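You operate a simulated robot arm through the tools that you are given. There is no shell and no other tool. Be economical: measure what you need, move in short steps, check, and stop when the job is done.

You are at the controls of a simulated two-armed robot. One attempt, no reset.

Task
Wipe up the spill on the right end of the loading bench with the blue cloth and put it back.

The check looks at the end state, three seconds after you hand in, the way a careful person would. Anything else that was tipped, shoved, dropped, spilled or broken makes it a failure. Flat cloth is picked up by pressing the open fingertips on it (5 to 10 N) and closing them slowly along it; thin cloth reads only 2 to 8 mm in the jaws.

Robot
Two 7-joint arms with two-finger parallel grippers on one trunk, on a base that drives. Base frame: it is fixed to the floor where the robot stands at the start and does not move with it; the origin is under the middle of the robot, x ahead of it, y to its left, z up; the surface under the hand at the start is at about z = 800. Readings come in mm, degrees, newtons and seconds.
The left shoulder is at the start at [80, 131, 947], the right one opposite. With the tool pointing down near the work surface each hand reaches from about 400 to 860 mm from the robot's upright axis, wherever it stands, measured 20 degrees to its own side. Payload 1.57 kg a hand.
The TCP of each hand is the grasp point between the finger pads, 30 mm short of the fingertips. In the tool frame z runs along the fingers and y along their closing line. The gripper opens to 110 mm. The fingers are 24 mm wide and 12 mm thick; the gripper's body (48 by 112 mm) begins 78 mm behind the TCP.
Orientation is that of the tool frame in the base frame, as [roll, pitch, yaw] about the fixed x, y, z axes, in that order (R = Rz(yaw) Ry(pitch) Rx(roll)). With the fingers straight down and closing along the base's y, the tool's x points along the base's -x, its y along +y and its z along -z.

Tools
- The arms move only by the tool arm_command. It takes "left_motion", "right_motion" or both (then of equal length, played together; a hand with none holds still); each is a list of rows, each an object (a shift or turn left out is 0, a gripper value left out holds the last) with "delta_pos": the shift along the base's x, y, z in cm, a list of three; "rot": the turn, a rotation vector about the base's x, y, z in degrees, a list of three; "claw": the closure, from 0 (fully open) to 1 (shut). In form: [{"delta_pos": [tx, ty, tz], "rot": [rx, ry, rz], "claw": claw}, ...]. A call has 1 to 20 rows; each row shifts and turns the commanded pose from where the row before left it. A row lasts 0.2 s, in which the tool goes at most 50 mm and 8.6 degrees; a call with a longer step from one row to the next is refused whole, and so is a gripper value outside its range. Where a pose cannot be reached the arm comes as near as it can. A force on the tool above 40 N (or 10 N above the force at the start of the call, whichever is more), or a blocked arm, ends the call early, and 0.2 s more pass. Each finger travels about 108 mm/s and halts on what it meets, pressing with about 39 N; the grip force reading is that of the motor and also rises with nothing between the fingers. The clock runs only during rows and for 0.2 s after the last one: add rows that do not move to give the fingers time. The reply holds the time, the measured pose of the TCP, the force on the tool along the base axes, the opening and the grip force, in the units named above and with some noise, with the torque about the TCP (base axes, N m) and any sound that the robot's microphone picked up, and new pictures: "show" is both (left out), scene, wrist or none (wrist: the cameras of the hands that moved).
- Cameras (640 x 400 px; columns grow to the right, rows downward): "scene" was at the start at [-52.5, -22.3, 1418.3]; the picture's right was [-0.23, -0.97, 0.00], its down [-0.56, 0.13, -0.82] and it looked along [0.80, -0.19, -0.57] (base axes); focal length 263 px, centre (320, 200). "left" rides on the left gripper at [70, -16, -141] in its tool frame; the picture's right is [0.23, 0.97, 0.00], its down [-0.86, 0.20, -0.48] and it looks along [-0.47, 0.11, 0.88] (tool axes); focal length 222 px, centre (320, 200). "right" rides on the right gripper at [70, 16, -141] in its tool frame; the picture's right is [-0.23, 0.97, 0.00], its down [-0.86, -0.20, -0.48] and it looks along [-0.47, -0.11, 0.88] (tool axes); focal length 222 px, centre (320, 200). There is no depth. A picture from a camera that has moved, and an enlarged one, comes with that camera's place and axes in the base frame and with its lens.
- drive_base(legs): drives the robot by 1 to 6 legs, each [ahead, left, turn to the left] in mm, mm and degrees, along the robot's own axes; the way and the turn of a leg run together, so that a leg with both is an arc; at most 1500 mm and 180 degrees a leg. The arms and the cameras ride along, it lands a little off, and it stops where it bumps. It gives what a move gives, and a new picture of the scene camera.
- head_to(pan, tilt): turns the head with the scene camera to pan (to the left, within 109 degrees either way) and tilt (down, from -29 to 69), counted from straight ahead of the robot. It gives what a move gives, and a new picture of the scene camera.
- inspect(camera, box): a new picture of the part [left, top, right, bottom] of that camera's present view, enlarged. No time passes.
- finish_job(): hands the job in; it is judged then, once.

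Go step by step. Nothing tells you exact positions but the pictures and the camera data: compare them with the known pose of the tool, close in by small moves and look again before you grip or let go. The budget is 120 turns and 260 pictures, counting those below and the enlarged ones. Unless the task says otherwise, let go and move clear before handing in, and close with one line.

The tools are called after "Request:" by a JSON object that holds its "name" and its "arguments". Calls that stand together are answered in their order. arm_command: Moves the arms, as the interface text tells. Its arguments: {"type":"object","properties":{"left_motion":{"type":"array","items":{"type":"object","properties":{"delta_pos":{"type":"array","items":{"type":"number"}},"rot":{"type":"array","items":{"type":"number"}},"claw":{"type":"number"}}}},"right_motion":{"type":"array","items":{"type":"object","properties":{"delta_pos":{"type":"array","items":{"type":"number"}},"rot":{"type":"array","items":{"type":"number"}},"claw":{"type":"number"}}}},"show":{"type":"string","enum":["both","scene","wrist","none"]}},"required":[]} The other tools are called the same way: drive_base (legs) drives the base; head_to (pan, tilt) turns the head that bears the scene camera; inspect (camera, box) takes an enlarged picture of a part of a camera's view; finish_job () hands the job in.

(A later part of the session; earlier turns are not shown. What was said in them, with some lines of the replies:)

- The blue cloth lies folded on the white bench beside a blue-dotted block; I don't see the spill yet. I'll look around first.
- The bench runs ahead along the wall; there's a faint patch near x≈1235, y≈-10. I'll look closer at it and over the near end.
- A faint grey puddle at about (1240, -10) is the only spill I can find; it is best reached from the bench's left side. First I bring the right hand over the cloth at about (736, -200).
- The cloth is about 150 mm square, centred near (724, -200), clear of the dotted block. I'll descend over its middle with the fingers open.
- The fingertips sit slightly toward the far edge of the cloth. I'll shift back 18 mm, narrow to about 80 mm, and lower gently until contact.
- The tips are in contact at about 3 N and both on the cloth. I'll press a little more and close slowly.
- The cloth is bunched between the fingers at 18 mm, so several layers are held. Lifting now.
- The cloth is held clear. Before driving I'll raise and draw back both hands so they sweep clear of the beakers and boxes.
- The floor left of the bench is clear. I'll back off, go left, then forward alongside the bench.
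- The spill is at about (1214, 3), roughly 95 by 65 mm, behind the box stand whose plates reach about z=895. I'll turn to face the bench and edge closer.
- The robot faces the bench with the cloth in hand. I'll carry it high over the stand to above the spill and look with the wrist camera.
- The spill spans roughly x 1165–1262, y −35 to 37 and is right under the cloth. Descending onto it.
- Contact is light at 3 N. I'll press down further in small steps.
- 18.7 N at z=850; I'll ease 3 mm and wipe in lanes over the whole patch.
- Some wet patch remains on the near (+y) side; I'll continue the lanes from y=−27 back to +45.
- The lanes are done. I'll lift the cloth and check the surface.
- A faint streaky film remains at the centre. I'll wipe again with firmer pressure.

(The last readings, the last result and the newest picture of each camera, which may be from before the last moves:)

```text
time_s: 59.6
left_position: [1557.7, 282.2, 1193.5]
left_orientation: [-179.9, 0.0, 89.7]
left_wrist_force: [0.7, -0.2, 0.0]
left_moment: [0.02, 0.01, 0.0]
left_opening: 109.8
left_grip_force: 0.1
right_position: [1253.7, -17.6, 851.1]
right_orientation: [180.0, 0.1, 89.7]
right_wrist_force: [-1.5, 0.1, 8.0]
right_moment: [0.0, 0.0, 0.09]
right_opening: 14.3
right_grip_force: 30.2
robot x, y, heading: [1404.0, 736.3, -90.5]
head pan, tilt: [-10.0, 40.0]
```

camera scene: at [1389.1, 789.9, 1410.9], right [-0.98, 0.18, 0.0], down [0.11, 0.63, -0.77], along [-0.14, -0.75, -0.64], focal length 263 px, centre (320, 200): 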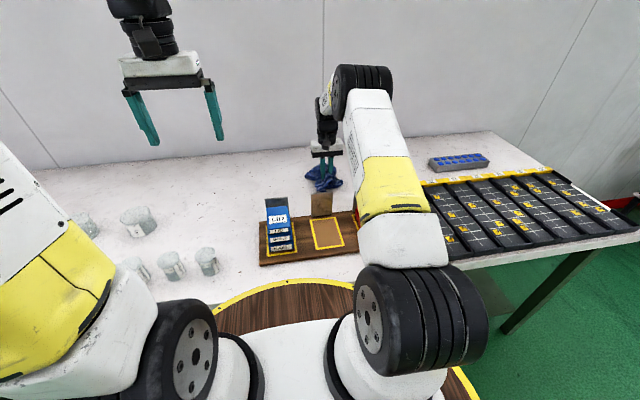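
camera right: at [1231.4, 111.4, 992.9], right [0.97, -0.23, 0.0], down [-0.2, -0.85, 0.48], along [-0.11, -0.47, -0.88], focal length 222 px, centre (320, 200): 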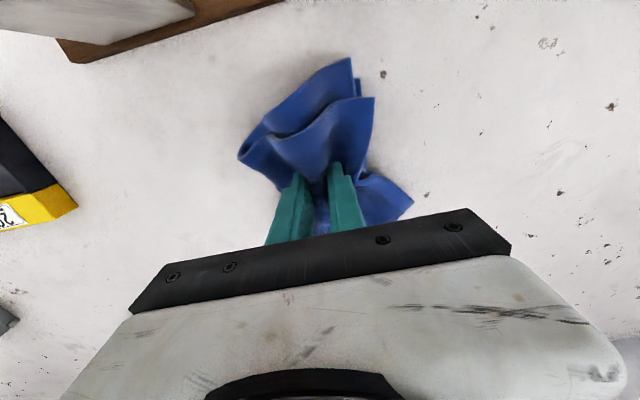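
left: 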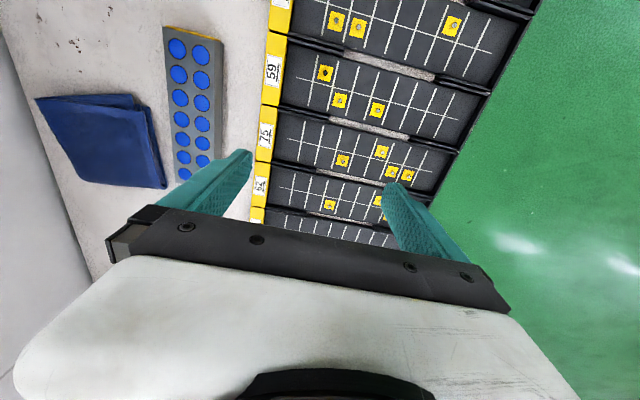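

Request:
{"name": "arm_command", "arguments": {"right_motion": [{"delta_pos": [-2, -0.5, -0.1]}, {"delta_pos": [-2, -0.5, 0]}, {"delta_pos": [-2, 0, 0]}, {"delta_pos": [-2, 0, 0]}, {"delta_pos": [-2, 0, 0]}, {"delta_pos": [2, 1.5, 0]}, {"delta_pos": [2, 1.5, 0]}, {"delta_pos": [2, 1, 0]}, {"delta_pos": [2, 0, 0]}, {"delta_pos": [2, 0, 0]}, {"delta_pos": [-2, 0.6, 0]}, {"delta_pos": [-2, 0.6, 0]}, {"delta_pos": [-2, 0, 0]}, {"delta_pos": [-2, 0, 0]}, {"delta_pos": [-2, 0, 0]}, {"delta_pos": [2, 0.8, 0]}, {"delta_pos": [2, 0.6, 0]}, {"delta_pos": [2, 0, 0]}, {"delta_pos": [2, 0, 0]}, {"delta_pos": [2, 0, 0]}], "show": "none"}}

Request:
{"name": "arm_command", "arguments": {"right_motion": [{"delta_pos": [0, 0, 2]}, {"delta_pos": [0, 0, 4]}, {"delta_pos": [0, -1, 4]}, {"delta_pos": [0, -2, 4]}, {"delta_pos": [0, -2, 4]}, {"delta_pos": [0, 0, 4]}], "show": "none"}}

Request:
{"name": "inspect", "arguments": {"camera": "scene", "box": [280, 140, 380, 210]}}

```text
time_s: 63.8
left_position: [1558.8, 281.8, 1194.4]
left_orientation: [-180.0, 0.0, 89.7]
left_wrist_force: [-0.5, 0.2, -0.7]
left_moment: [-0.04, -0.02, 0.02]
left_opening: 109.9
left_grip_force: 0.0
right_position: [1253.5, 36.6, 851.0]
right_orientation: [179.9, -0.1, 89.7]
right_wrist_force: [-1.6, -0.7, 9.5]
right_moment: [0.0, -0.05, 0.06]
right_opening: 14.2
right_grip_force: 30.4
robot x, y, heading: [1399.7, 737.6, -90.2]
head pan, tilt: [-10.0, 40.0]
```

```text
time_s: 65.2
left_position: [1557.8, 281.4, 1193.2]
left_orientation: [180.0, 0.1, 89.7]
left_wrist_force: [-0.4, 0.6, 0.2]
left_moment: [0.0, -0.01, 0.02]
left_opening: 109.9
left_grip_force: 0.2
right_position: [1255.1, -11.9, 1070.3]
right_orientation: [-180.0, -0.1, 89.8]
right_wrist_force: [0.0, 0.3, -1.7]
right_moment: [0.02, 0.01, 0.08]
right_opening: 14.3
right_grip_force: 30.4
robot x, y, heading: [1402.9, 730.6, -90.1]
head pan, tilt: [-10.0, 40.0]
```

```text
5.71 times, centred on (330, 175) of scene
camera zoom: at [1388.6, 789.4, 1410.9], right [-0.98, 0.18, 0.0], down [0.11, 0.63, -0.77], along [-0.14, -0.75, -0.64], focal length 1501 px, centre (263, 343)
```

zoom: 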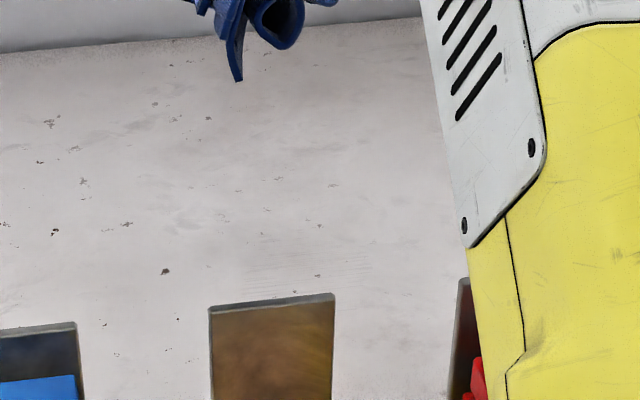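

Almost gone; only a trace of streaks remains around (1215, −15). One more full set of passes.

Request:
{"name": "arm_command", "arguments": {"right_motion": [{"delta_pos": [-2, -1, -4]}, {"delta_pos": [-2, -1, -4]}, {"delta_pos": [0, 0, -4]}, {"delta_pos": [0, 0, -4]}, {"delta_pos": [0, 0, -4]}, {"delta_pos": [0, 0, -1.4]}, {"delta_pos": [0, 0, -0.7]}, {"delta_pos": [-2, 0, 0]}, {"delta_pos": [-2, 0, 0]}, {"delta_pos": [-2, 0, 0]}, {"delta_pos": [2, 0.5, 0]}, {"delta_pos": [2, 0, 0]}, {"delta_pos": [2, 0, 0]}, {"delta_pos": [2, 0, 0]}, {"delta_pos": [2, 0, 0]}, {"delta_pos": [2, 0.5, 0]}, {"delta_pos": [-2, 0.5, 0]}, {"delta_pos": [-2, 0, 0]}, {"delta_pos": [-2, 0, 0]}, {"delta_pos": [-2, 0, 0]}], "show": "none"}}

Request:
{"name": "arm_command", "arguments": {"right_motion": [{"delta_pos": [-2, 0, 0]}, {"delta_pos": [-2, 0.5, 0]}, {"delta_pos": [2, 0.5, 0]}, {"delta_pos": [2, 0, 0]}, {"delta_pos": [2, 0, 0]}, {"delta_pos": [2, 0, 0]}, {"delta_pos": [2, 0, 0]}, {"delta_pos": [2, 0.5, 0]}, {"delta_pos": [-2, 0.6, 0]}, {"delta_pos": [-2, 0, 0]}, {"delta_pos": [-2, 0, 0]}, {"delta_pos": [-2, 0, 0]}, {"delta_pos": [-2, 0, 0]}, {"delta_pos": [-2, 0.5, 0]}, {"delta_pos": [2, 0.8, 0]}, {"delta_pos": [2, 0, 0]}, {"delta_pos": [2, 0, 0]}, {"delta_pos": [2, 0.4, 0]}, {"delta_pos": [2, 0, 0]}, {"delta_pos": [2, 0, 0]}], "show": "none"}}

Request:
{"name": "arm_command", "arguments": {"right_motion": [{"delta_pos": [-2, 0.3, 0]}, {"delta_pos": [-2, 0, 0]}, {"delta_pos": [-2, 0, 0]}, {"delta_pos": [-2, 0, 0]}, {"delta_pos": [-2, 0, 0]}, {"delta_pos": [0, 0, 2]}, {"delta_pos": [0, 0, 4]}, {"delta_pos": [2, -2, 4]}, {"delta_pos": [2, -2, 4]}, {"delta_pos": [2, -3, 4]}, {"delta_pos": [2, -3, 4]}, {}], "show": "none"}}

Request:
{"name": "inspect", "arguments": {"camera": "scene", "box": [280, 140, 380, 210]}}

Request:
{"name": "inspect", "arguments": {"camera": "right", "box": [100, 0, 540, 260]}}

```text
time_s: 69.4
left_position: [1558.7, 281.3, 1193.5]
left_orientation: [-179.9, 0.0, 89.8]
left_wrist_force: [0.0, -0.5, -0.6]
left_moment: [0.01, 0.02, -0.01]
left_opening: 109.8
left_grip_force: 0.1
right_position: [1193.7, -17.4, 850.4]
right_orientation: [-180.0, 0.1, 89.7]
right_wrist_force: [4.4, 0.2, 15.0]
right_moment: [-0.02, -0.25, 0.11]
right_opening: 14.2
right_grip_force: 30.8
robot x, y, heading: [1402.8, 734.7, -90.4]
head pan, tilt: [-10.0, 40.0]
```

```text
time_s: 73.6
left_position: [1556.5, 283.0, 1194.0]
left_orientation: [180.0, 0.0, 89.7]
left_wrist_force: [0.3, 0.0, 0.6]
left_moment: [0.02, 0.0, -0.01]
left_opening: 110.0
left_grip_force: 0.1
right_position: [1273.9, 21.3, 849.6]
right_orientation: [180.0, 0.0, 89.7]
right_wrist_force: [-4.8, -0.5, 18.4]
right_moment: [-0.03, 0.01, 0.03]
right_opening: 14.3
right_grip_force: 30.4
robot x, y, heading: [1401.7, 738.3, -90.2]
head pan, tilt: [-10.0, 40.0]
```

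```text
refused: row 10 steps farther than a row can; nothing moved
```

```text
5.71 times, centred on (330, 175) of scene
camera zoom: at [1388.4, 790.3, 1410.8], right [-0.98, 0.18, 0.0], down [0.11, 0.63, -0.77], along [-0.14, -0.75, -0.64], focal length 1501 px, centre (263, 343)
```

zoom: 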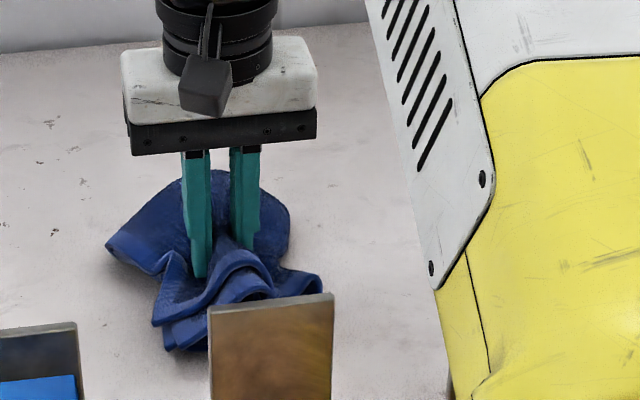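

```text
1.45 times, centred on (320, 130) of right
camera zoom: at [1291.4, 90.8, 990.9], right [0.97, -0.23, 0.0], down [-0.2, -0.85, 0.48], along [-0.11, -0.47, -0.88], focal length 323 px, centre (320, 302)
```

zoom: 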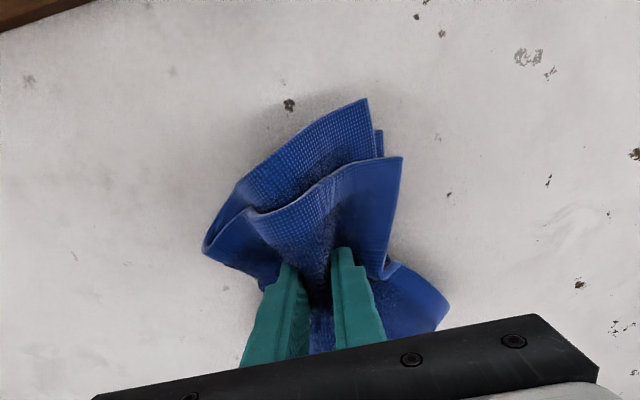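

Request:
{"name": "arm_command", "arguments": {"right_motion": [{"delta_pos": [-2, 0.3, 0]}, {"delta_pos": [-2, 0, 0]}, {"delta_pos": [-2, 0, 0]}, {"delta_pos": [-2, 0, 0]}, {"delta_pos": [-2, 0, 0]}, {"delta_pos": [0, 0, 2]}, {"delta_pos": [0, 0, 4]}, {"delta_pos": [0, 0, 4]}, {"delta_pos": [2, -2, 3]}, {"delta_pos": [2, -2, 3]}, {"delta_pos": [2, -3, 3]}, {"delta_pos": [0, -3, 3]}, {}], "show": "none"}}

Request:
{"name": "inspect", "arguments": {"camera": "scene", "box": [280, 140, 380, 210]}}

Request:
{"name": "inspect", "arguments": {"camera": "right", "box": [100, 0, 540, 260]}}

```text
time_s: 76.4
left_position: [1557.1, 282.4, 1194.6]
left_orientation: [180.0, 0.0, 89.7]
left_wrist_force: [0.5, -0.2, -0.1]
left_moment: [0.02, -0.01, 0.02]
left_opening: 110.0
left_grip_force: 0.1
right_position: [1230.5, -55.8, 1064.0]
right_orientation: [180.0, -0.1, 89.7]
right_wrist_force: [0.6, -0.3, -0.6]
right_moment: [-0.03, 0.03, 0.06]
right_opening: 14.0
right_grip_force: 30.5
right hand out of reach, approached as far as the arm can: row 12
robot x, y, heading: [1406.5, 735.3, -90.2]
head pan, tilt: [-10.0, 40.0]
```

```text
5.71 times, centred on (330, 175) of scene
camera zoom: at [1388.7, 789.9, 1410.8], right [-0.98, 0.18, 0.0], down [0.11, 0.63, -0.77], along [-0.14, -0.75, -0.64], focal length 1501 px, centre (263, 343)
```

zoom: 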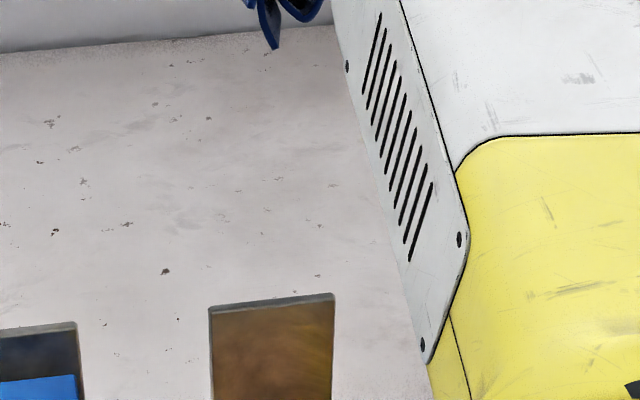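

```text
1.45 times, centred on (320, 130) of right
camera zoom: at [1248.2, 13.4, 1205.6], right [0.97, -0.23, 0.0], down [-0.2, -0.85, 0.48], along [-0.11, -0.46, -0.88], focal length 323 px, centre (320, 302)
```

zoom: 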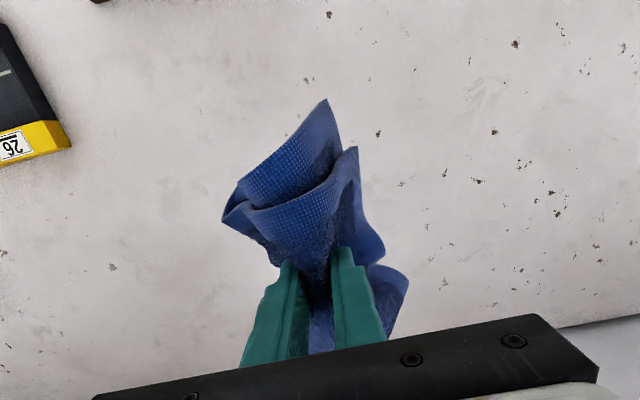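

The spill is gone. I'll raise and draw the hand back in, then drive back the way I came.

Request:
{"name": "arm_command", "arguments": {"right_motion": [{"delta_pos": [0, 2, 3]}, {"delta_pos": [0, 3, 3]}, {"delta_pos": [-0.3, 3.5, 3]}, {"delta_pos": [-0.4, 4, 2]}, {"delta_pos": [-0.4, 4, 0.8]}, {"delta_pos": [-0.4, 4, 0]}, {"delta_pos": [-0.4, 4, 0]}, {"delta_pos": [-0.4, 4, 0]}, {"delta_pos": [-0.4, 4, 0]}, {"delta_pos": [-0.4, 4, 0]}, {}], "show": "scene"}}

```text
time_s: 78.8
left_position: [1556.8, 282.0, 1194.1]
left_orientation: [-180.0, -0.1, 89.8]
left_wrist_force: [-0.1, 0.0, 0.0]
left_moment: [0.0, -0.02, 0.0]
left_opening: 109.9
left_grip_force: 0.0
right_position: [1208.9, 69.2, 1220.2]
right_orientation: [180.0, 0.1, 89.7]
right_wrist_force: [-0.5, 0.1, -0.9]
right_moment: [0.0, -0.02, 0.08]
right_opening: 14.1
right_grip_force: 29.8
right hand out of reach, approached as far as the arm can: row 1, 2, 3, 4, 5, 6, 7, 8, 9
robot x, y, heading: [1404.3, 737.3, -90.5]
head pan, tilt: [-10.0, 40.0]
camera scene: at [1388.6, 789.5, 1410.9], right [-0.98, 0.18, 0.0], down [0.11, 0.63, -0.77], along [-0.14, -0.75, -0.64], focal length 263 px, centre (320, 200)
```

scene: 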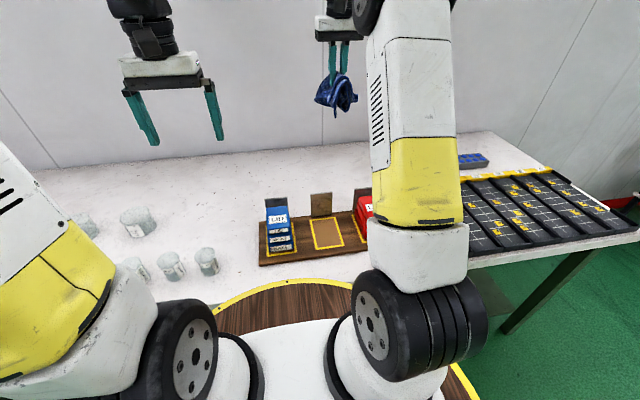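

Request:
{"name": "arm_command", "arguments": {"right_motion": [{"delta_pos": [0, 4, -1]}, {"delta_pos": [0, 4, -1]}, {"delta_pos": [0, 4, -1]}, {"delta_pos": [0, 4, 0]}, {"delta_pos": [0, 4, 0]}, {}, {}], "show": "scene"}}

```text
time_s: 80.4
left_position: [1557.4, 281.3, 1192.5]
left_orientation: [180.0, 0.0, 89.6]
left_wrist_force: [0.8, 0.5, 0.2]
left_moment: [-0.01, -0.02, 0.0]
left_opening: 109.9
left_grip_force: 0.0
right_position: [1209.5, 271.2, 1189.5]
right_orientation: [179.9, 0.0, 89.6]
right_wrist_force: [0.0, 0.5, -0.4]
right_moment: [-0.05, -0.02, 0.08]
right_opening: 14.2
right_grip_force: 29.8
robot x, y, heading: [1401.7, 735.6, -90.5]
head pan, tilt: [-10.0, 40.0]
camera scene: at [1388.6, 789.8, 1410.9], right [-0.98, 0.18, 0.0], down [0.11, 0.63, -0.77], along [-0.14, -0.75, -0.64], focal length 263 px, centre (320, 200)
```

scene: 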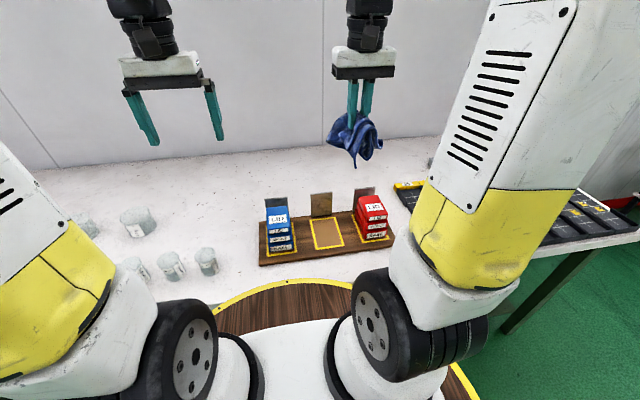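

Hands are in; driving back around to the end of the bench.

Request:
{"name": "drive_base", "arguments": {"legs": [[-60, 0, 0], [0, 0, 90.3], [-1000, 0, 0], [-552, 0, 0]]}}

```text
time_s: 92.8
left_position: [297.5, 953.2, 1194.4]
left_orientation: [180.0, 0.0, 179.8]
left_wrist_force: [0.7, -0.1, -0.3]
left_moment: [-0.01, -0.04, 0.0]
left_opening: 110.2
left_grip_force: 0.1
right_position: [309.5, 605.4, 1190.1]
right_orientation: [-180.0, 0.0, -180.0]
right_wrist_force: [-0.7, -0.2, -1.1]
right_moment: [0.01, -0.03, -0.21]
right_opening: 13.1
right_grip_force: 29.3
robot x, y, heading: [-158.4, 796.2, 0.1]
head pan, tilt: [-10.0, 40.0]
camera scene: at [-211.1, 777.7, 1410.9], right [-0.17, -0.98, 0.0], down [-0.63, 0.11, -0.77], along [0.75, -0.13, -0.64], focal length 263 px, centre (320, 200)
```

scene: 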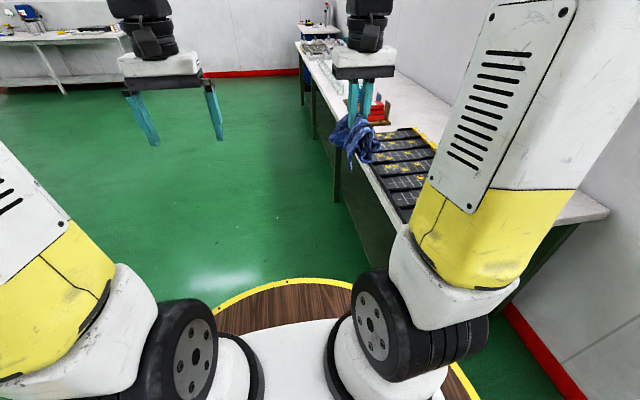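

Request:
{"name": "drive_base", "arguments": {"legs": [[0, -790, 0], [140, 0, 0]]}}

Request:
{"name": "head_to", "arguments": {"pan": -13, "tilt": 50}}

```text
time_s: 98.0
left_position: [436.7, 161.3, 1194.9]
left_orientation: [180.0, 0.0, 179.9]
left_wrist_force: [0.7, -0.1, 0.0]
left_moment: [0.0, -0.04, -0.01]
left_opening: 110.0
left_grip_force: 0.0
right_position: [448.7, -185.9, 1190.0]
right_orientation: [-180.0, 0.0, 179.8]
right_wrist_force: [0.3, -0.2, -0.4]
right_moment: [-0.04, -0.01, -0.21]
right_opening: 12.9
right_grip_force: 29.8
robot x, y, heading: [-15.6, 1.1, 0.0]
head pan, tilt: [-10.0, 40.0]
camera scene: at [-71.5, -13.3, 1410.8], right [-0.17, -0.98, 0.0], down [-0.63, 0.11, -0.77], along [0.75, -0.13, -0.64], focal length 263 px, centre (320, 200)
```

scene: 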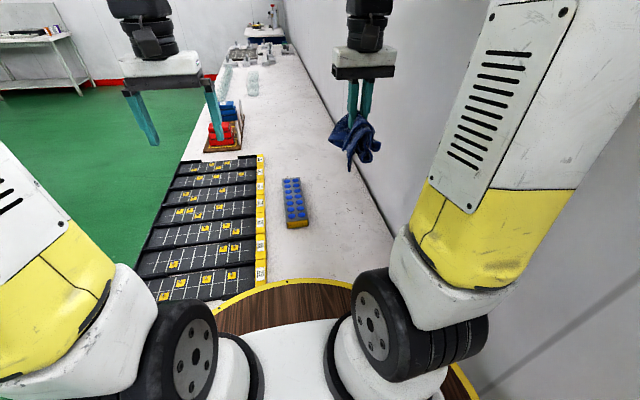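

```text
time_s: 98.7
left_position: [437.7, 161.6, 1194.8]
left_orientation: [-179.9, 0.0, 180.0]
left_wrist_force: [0.6, -0.6, 1.3]
left_moment: [0.02, -0.01, -0.01]
left_opening: 109.8
left_grip_force: 0.0
right_position: [449.3, -186.5, 1190.7]
right_orientation: [-179.9, 0.0, 179.9]
right_wrist_force: [-0.2, -0.3, -0.7]
right_moment: [-0.01, -0.01, -0.22]
right_opening: 12.9
right_grip_force: 30.0
robot x, y, heading: [-16.1, 1.4, -0.1]
head pan, tilt: [-13.0, 50.0]
camera scene: at [-80.0, -15.8, 1396.7], right [-0.23, -0.97, 0.0], down [-0.75, 0.17, -0.64], along [0.63, -0.15, -0.77], focal length 263 px, centre (320, 200)
```

scene: 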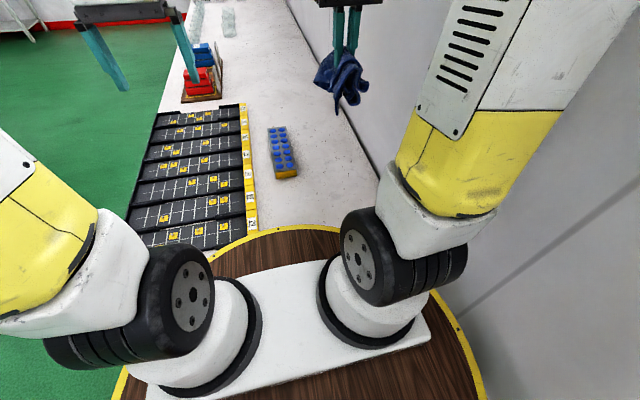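

Back at the starting stand. I'll take the cloth to above its original place at (707, −200) and lower it.

Request:
{"name": "arm_command", "arguments": {"right_motion": [{"delta_pos": [4, -0.3, 0]}, {"delta_pos": [4, -0.3, 0]}, {"delta_pos": [4, -0.3, 0]}, {"delta_pos": [4, -0.3, 0]}, {"delta_pos": [4, -0.2, 0]}, {"delta_pos": [4, 0, -2]}, {"delta_pos": [1.8, 0, -4]}, {"delta_pos": [0, 0, -4]}, {"delta_pos": [0, 0, -4]}, {"delta_pos": [0, 0, -4]}, {"delta_pos": [0, 0, -4]}, {"delta_pos": [0, 0, -2]}, {}]}}

```text
time_s: 101.5
left_position: [436.6, 160.8, 1193.7]
left_orientation: [-180.0, 0.0, 179.9]
left_wrist_force: [0.7, -0.1, 0.1]
left_moment: [-0.01, 0.0, -0.03]
left_opening: 110.4
left_grip_force: 0.0
right_position: [706.8, -200.6, 950.0]
right_orientation: [-179.9, 0.0, 179.9]
right_wrist_force: [0.1, 0.4, 0.2]
right_moment: [-0.02, 0.05, -0.24]
right_opening: 13.1
right_grip_force: 29.8
robot x, y, heading: [-17.0, 0.5, 0.1]
head pan, tilt: [-13.0, 50.0]
camera scene: at [-79.9, -15.8, 1396.7], right [-0.23, -0.97, 0.0], down [-0.75, 0.17, -0.64], along [0.63, -0.15, -0.77], focal length 263 px, centre (320, 200)
camera right: at [638.2, -183.5, 1092.3], right [0.23, 0.97, 0.0], down [0.86, -0.2, 0.48], along [0.47, -0.11, -0.88], focal length 222 px, centre (320, 200)
```

scene: 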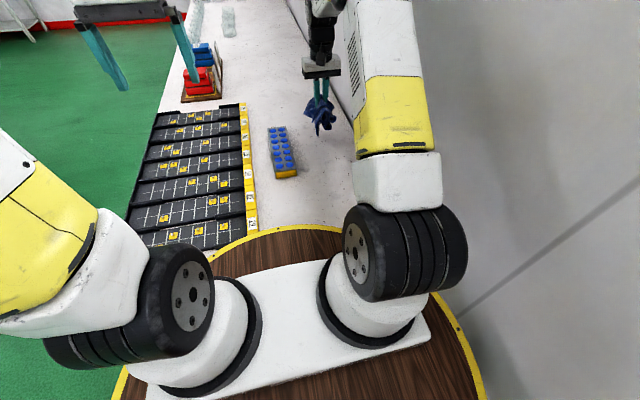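
right: 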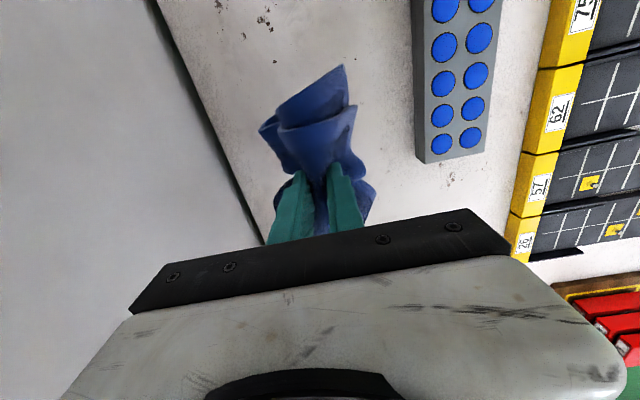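

Lowering onto the original place, then opening slowly.

Request:
{"name": "arm_command", "arguments": {"right_motion": [{"delta_pos": [0, 0, -4]}, {"delta_pos": [0, 0, -3]}, {"delta_pos": [0, 0, -2]}, {"delta_pos": [0, 0, -0.8]}, {}], "show": "none"}}

Request:
{"name": "arm_command", "arguments": {"right_motion": [{"claw": 0.9}, {"claw": 0.8}, {"claw": 0.7}, {"claw": 0.6}, {"claw": 0.5}, {"claw": 0.4}, {"claw": 0.3}, {"claw": 0.25}, {}]}}

```text
time_s: 102.7
left_position: [436.7, 160.9, 1194.6]
left_orientation: [-179.9, -0.1, 180.0]
left_wrist_force: [0.5, 0.5, -0.6]
left_moment: [0.0, -0.02, 0.03]
left_opening: 110.0
left_grip_force: 0.0
right_position: [707.7, -199.7, 852.8]
right_orientation: [180.0, 0.1, 179.9]
right_wrist_force: [-1.6, 0.6, 6.3]
right_moment: [-0.01, -0.02, -0.22]
right_opening: 12.8
right_grip_force: 30.0
robot x, y, heading: [-15.9, 4.0, -0.2]
head pan, tilt: [-13.0, 50.0]
```

```text
time_s: 104.7
left_position: [435.4, 160.8, 1193.1]
left_orientation: [-179.9, 0.0, 179.9]
left_wrist_force: [-0.7, 0.1, 0.4]
left_moment: [0.02, 0.0, -0.02]
left_opening: 110.0
left_grip_force: 0.0
right_position: [707.4, -199.9, 852.2]
right_orientation: [-179.9, 0.0, 179.9]
right_wrist_force: [0.5, -0.4, 0.0]
right_moment: [0.0, 0.04, 0.01]
right_opening: 82.0
right_grip_force: 0.1
robot x, y, heading: [-18.7, 0.8, 0.1]
head pan, tilt: [-13.0, 50.0]
camera scene: at [-79.9, -15.8, 1396.7], right [-0.23, -0.97, 0.0], down [-0.75, 0.17, -0.64], along [0.63, -0.15, -0.77], focal length 263 px, centre (320, 200)
camera right: at [638.2, -183.0, 994.7], right [0.23, 0.97, 0.0], down [0.86, -0.2, 0.48], along [0.47, -0.11, -0.88], focal length 222 px, centre (320, 200)
```

scene: 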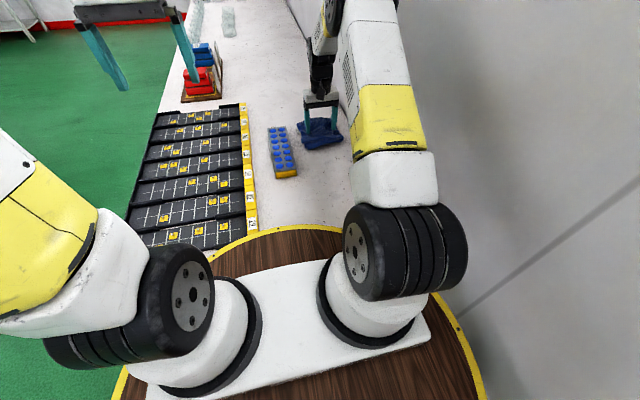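
right: 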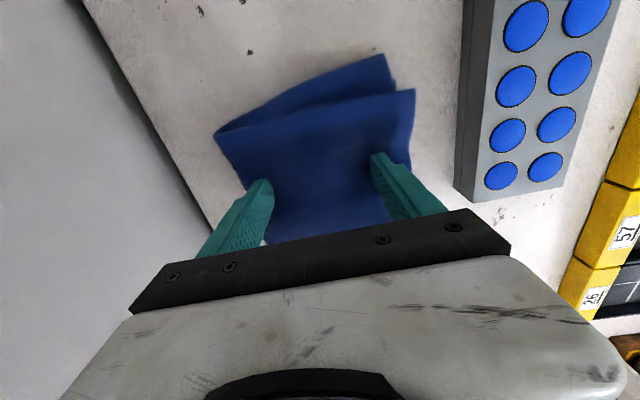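

The cloth relaxed almost to its original folded shape and place. Lifting straight up and clear.

Request:
{"name": "arm_command", "arguments": {"right_motion": [{"delta_pos": [0, 0, 1]}, {"delta_pos": [0, 0, 3]}, {"delta_pos": [0, 0, 4]}, {"delta_pos": [0, 0, 4]}, {"delta_pos": [-3, 0, 3]}, {"delta_pos": [-4, 0, 3]}, {"delta_pos": [-4, 0, 2]}, {"delta_pos": [-4, 0, 0]}, {"delta_pos": [-4, 0, 0]}, {"delta_pos": [-4, 0, 0]}, {"delta_pos": [-4, 0, 0]}, {}]}}

Request:
{"name": "head_to", "arguments": {"pan": -5, "tilt": 30}}

Request:
{"name": "inspect", "arguments": {"camera": "scene", "box": [220, 100, 420, 300]}}

```text
time_s: 107.3
left_position: [436.5, 160.8, 1193.7]
left_orientation: [-179.9, 0.0, 179.9]
left_wrist_force: [-0.4, -1.2, 0.6]
left_moment: [0.04, -0.01, 0.02]
left_opening: 110.1
left_grip_force: 0.1
right_position: [436.9, -199.5, 1051.6]
right_orientation: [-179.9, 0.0, 180.0]
right_wrist_force: [0.5, 0.8, 0.6]
right_moment: [0.03, -0.01, 0.02]
right_opening: 82.5
right_grip_force: 0.0
robot x, y, heading: [-15.6, 2.2, 0.1]
head pan, tilt: [-13.0, 50.0]
camera scene: at [-80.0, -15.8, 1396.7], right [-0.23, -0.97, 0.0], down [-0.75, 0.17, -0.64], along [0.63, -0.15, -0.77], focal length 263 px, centre (320, 200)
camera right: at [368.4, -183.8, 1194.2], right [0.23, 0.97, 0.0], down [0.86, -0.2, 0.48], along [0.47, -0.11, -0.88], focal length 222 px, centre (320, 200)
```

scene: 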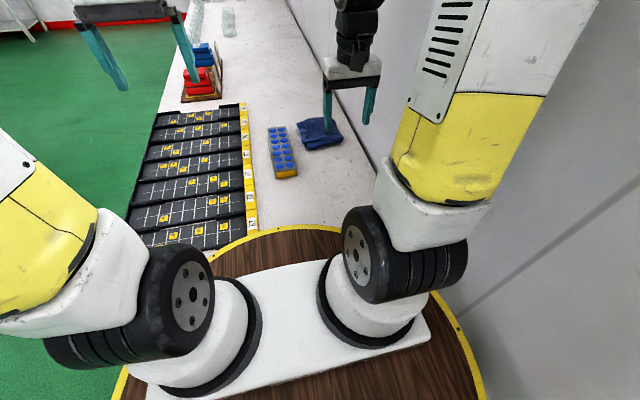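
right: 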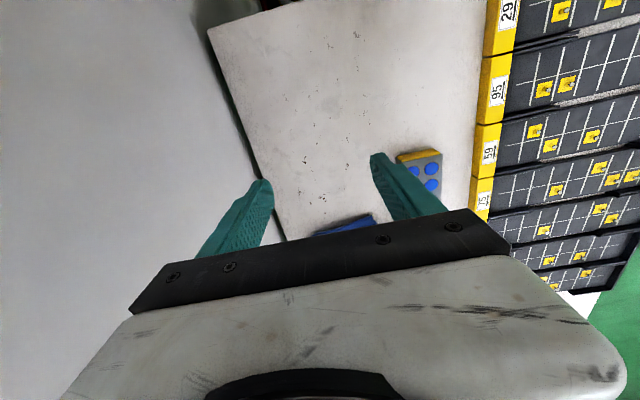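

```text
time_s: 108.2
left_position: [436.1, 160.9, 1193.3]
left_orientation: [180.0, 0.1, 179.9]
left_wrist_force: [0.0, 0.2, 0.0]
left_moment: [0.04, 0.02, -0.01]
left_opening: 110.1
left_grip_force: 0.1
right_position: [437.4, -200.3, 1052.2]
right_orientation: [-179.9, -0.1, 179.8]
right_wrist_force: [-0.3, -0.1, -0.8]
right_moment: [0.0, 0.01, 0.04]
right_opening: 82.5
right_grip_force: 0.0
robot x, y, heading: [-20.1, 6.3, 0.0]
head pan, tilt: [-5.0, 30.0]
camera scene: at [-65.0, -6.4, 1426.1], right [-0.09, -1.0, 0.0], down [-0.5, 0.04, -0.87], along [0.86, -0.08, -0.5], focal length 263 px, centre (320, 200)
```

scene: 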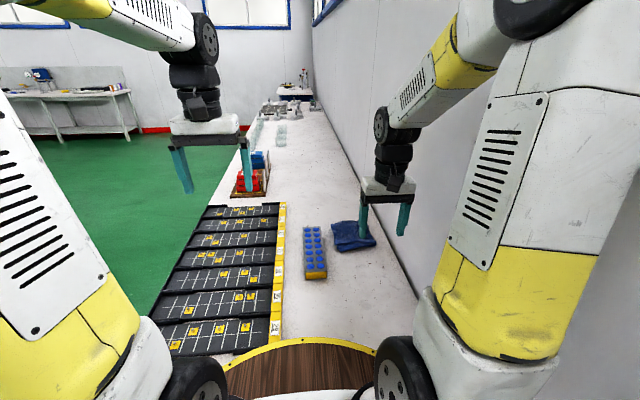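

```text
2.00 times, centred on (320, 200) of scene
camera zoom: at [-65.0, -6.4, 1426.1], right [-0.09, -1.0, 0.0], down [-0.5, 0.04, -0.87], along [0.86, -0.08, -0.5], focal length 525 px, centre (320, 200)
```

zoom: 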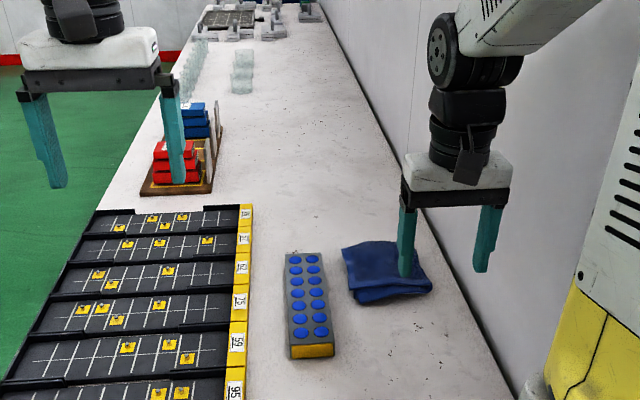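

The cloth lies back in its place, the spill is gone and nothing else has moved; the hands are clear, so I hand in.

Request:
{"name": "finish_job", "arguments": {}}

```text
The job is handed in.
```

I wiped up the spill with the blue cloth and put the cloth back in its original place. I left both hands clear and, from the last pictures, disturbed nothing else on the bench.
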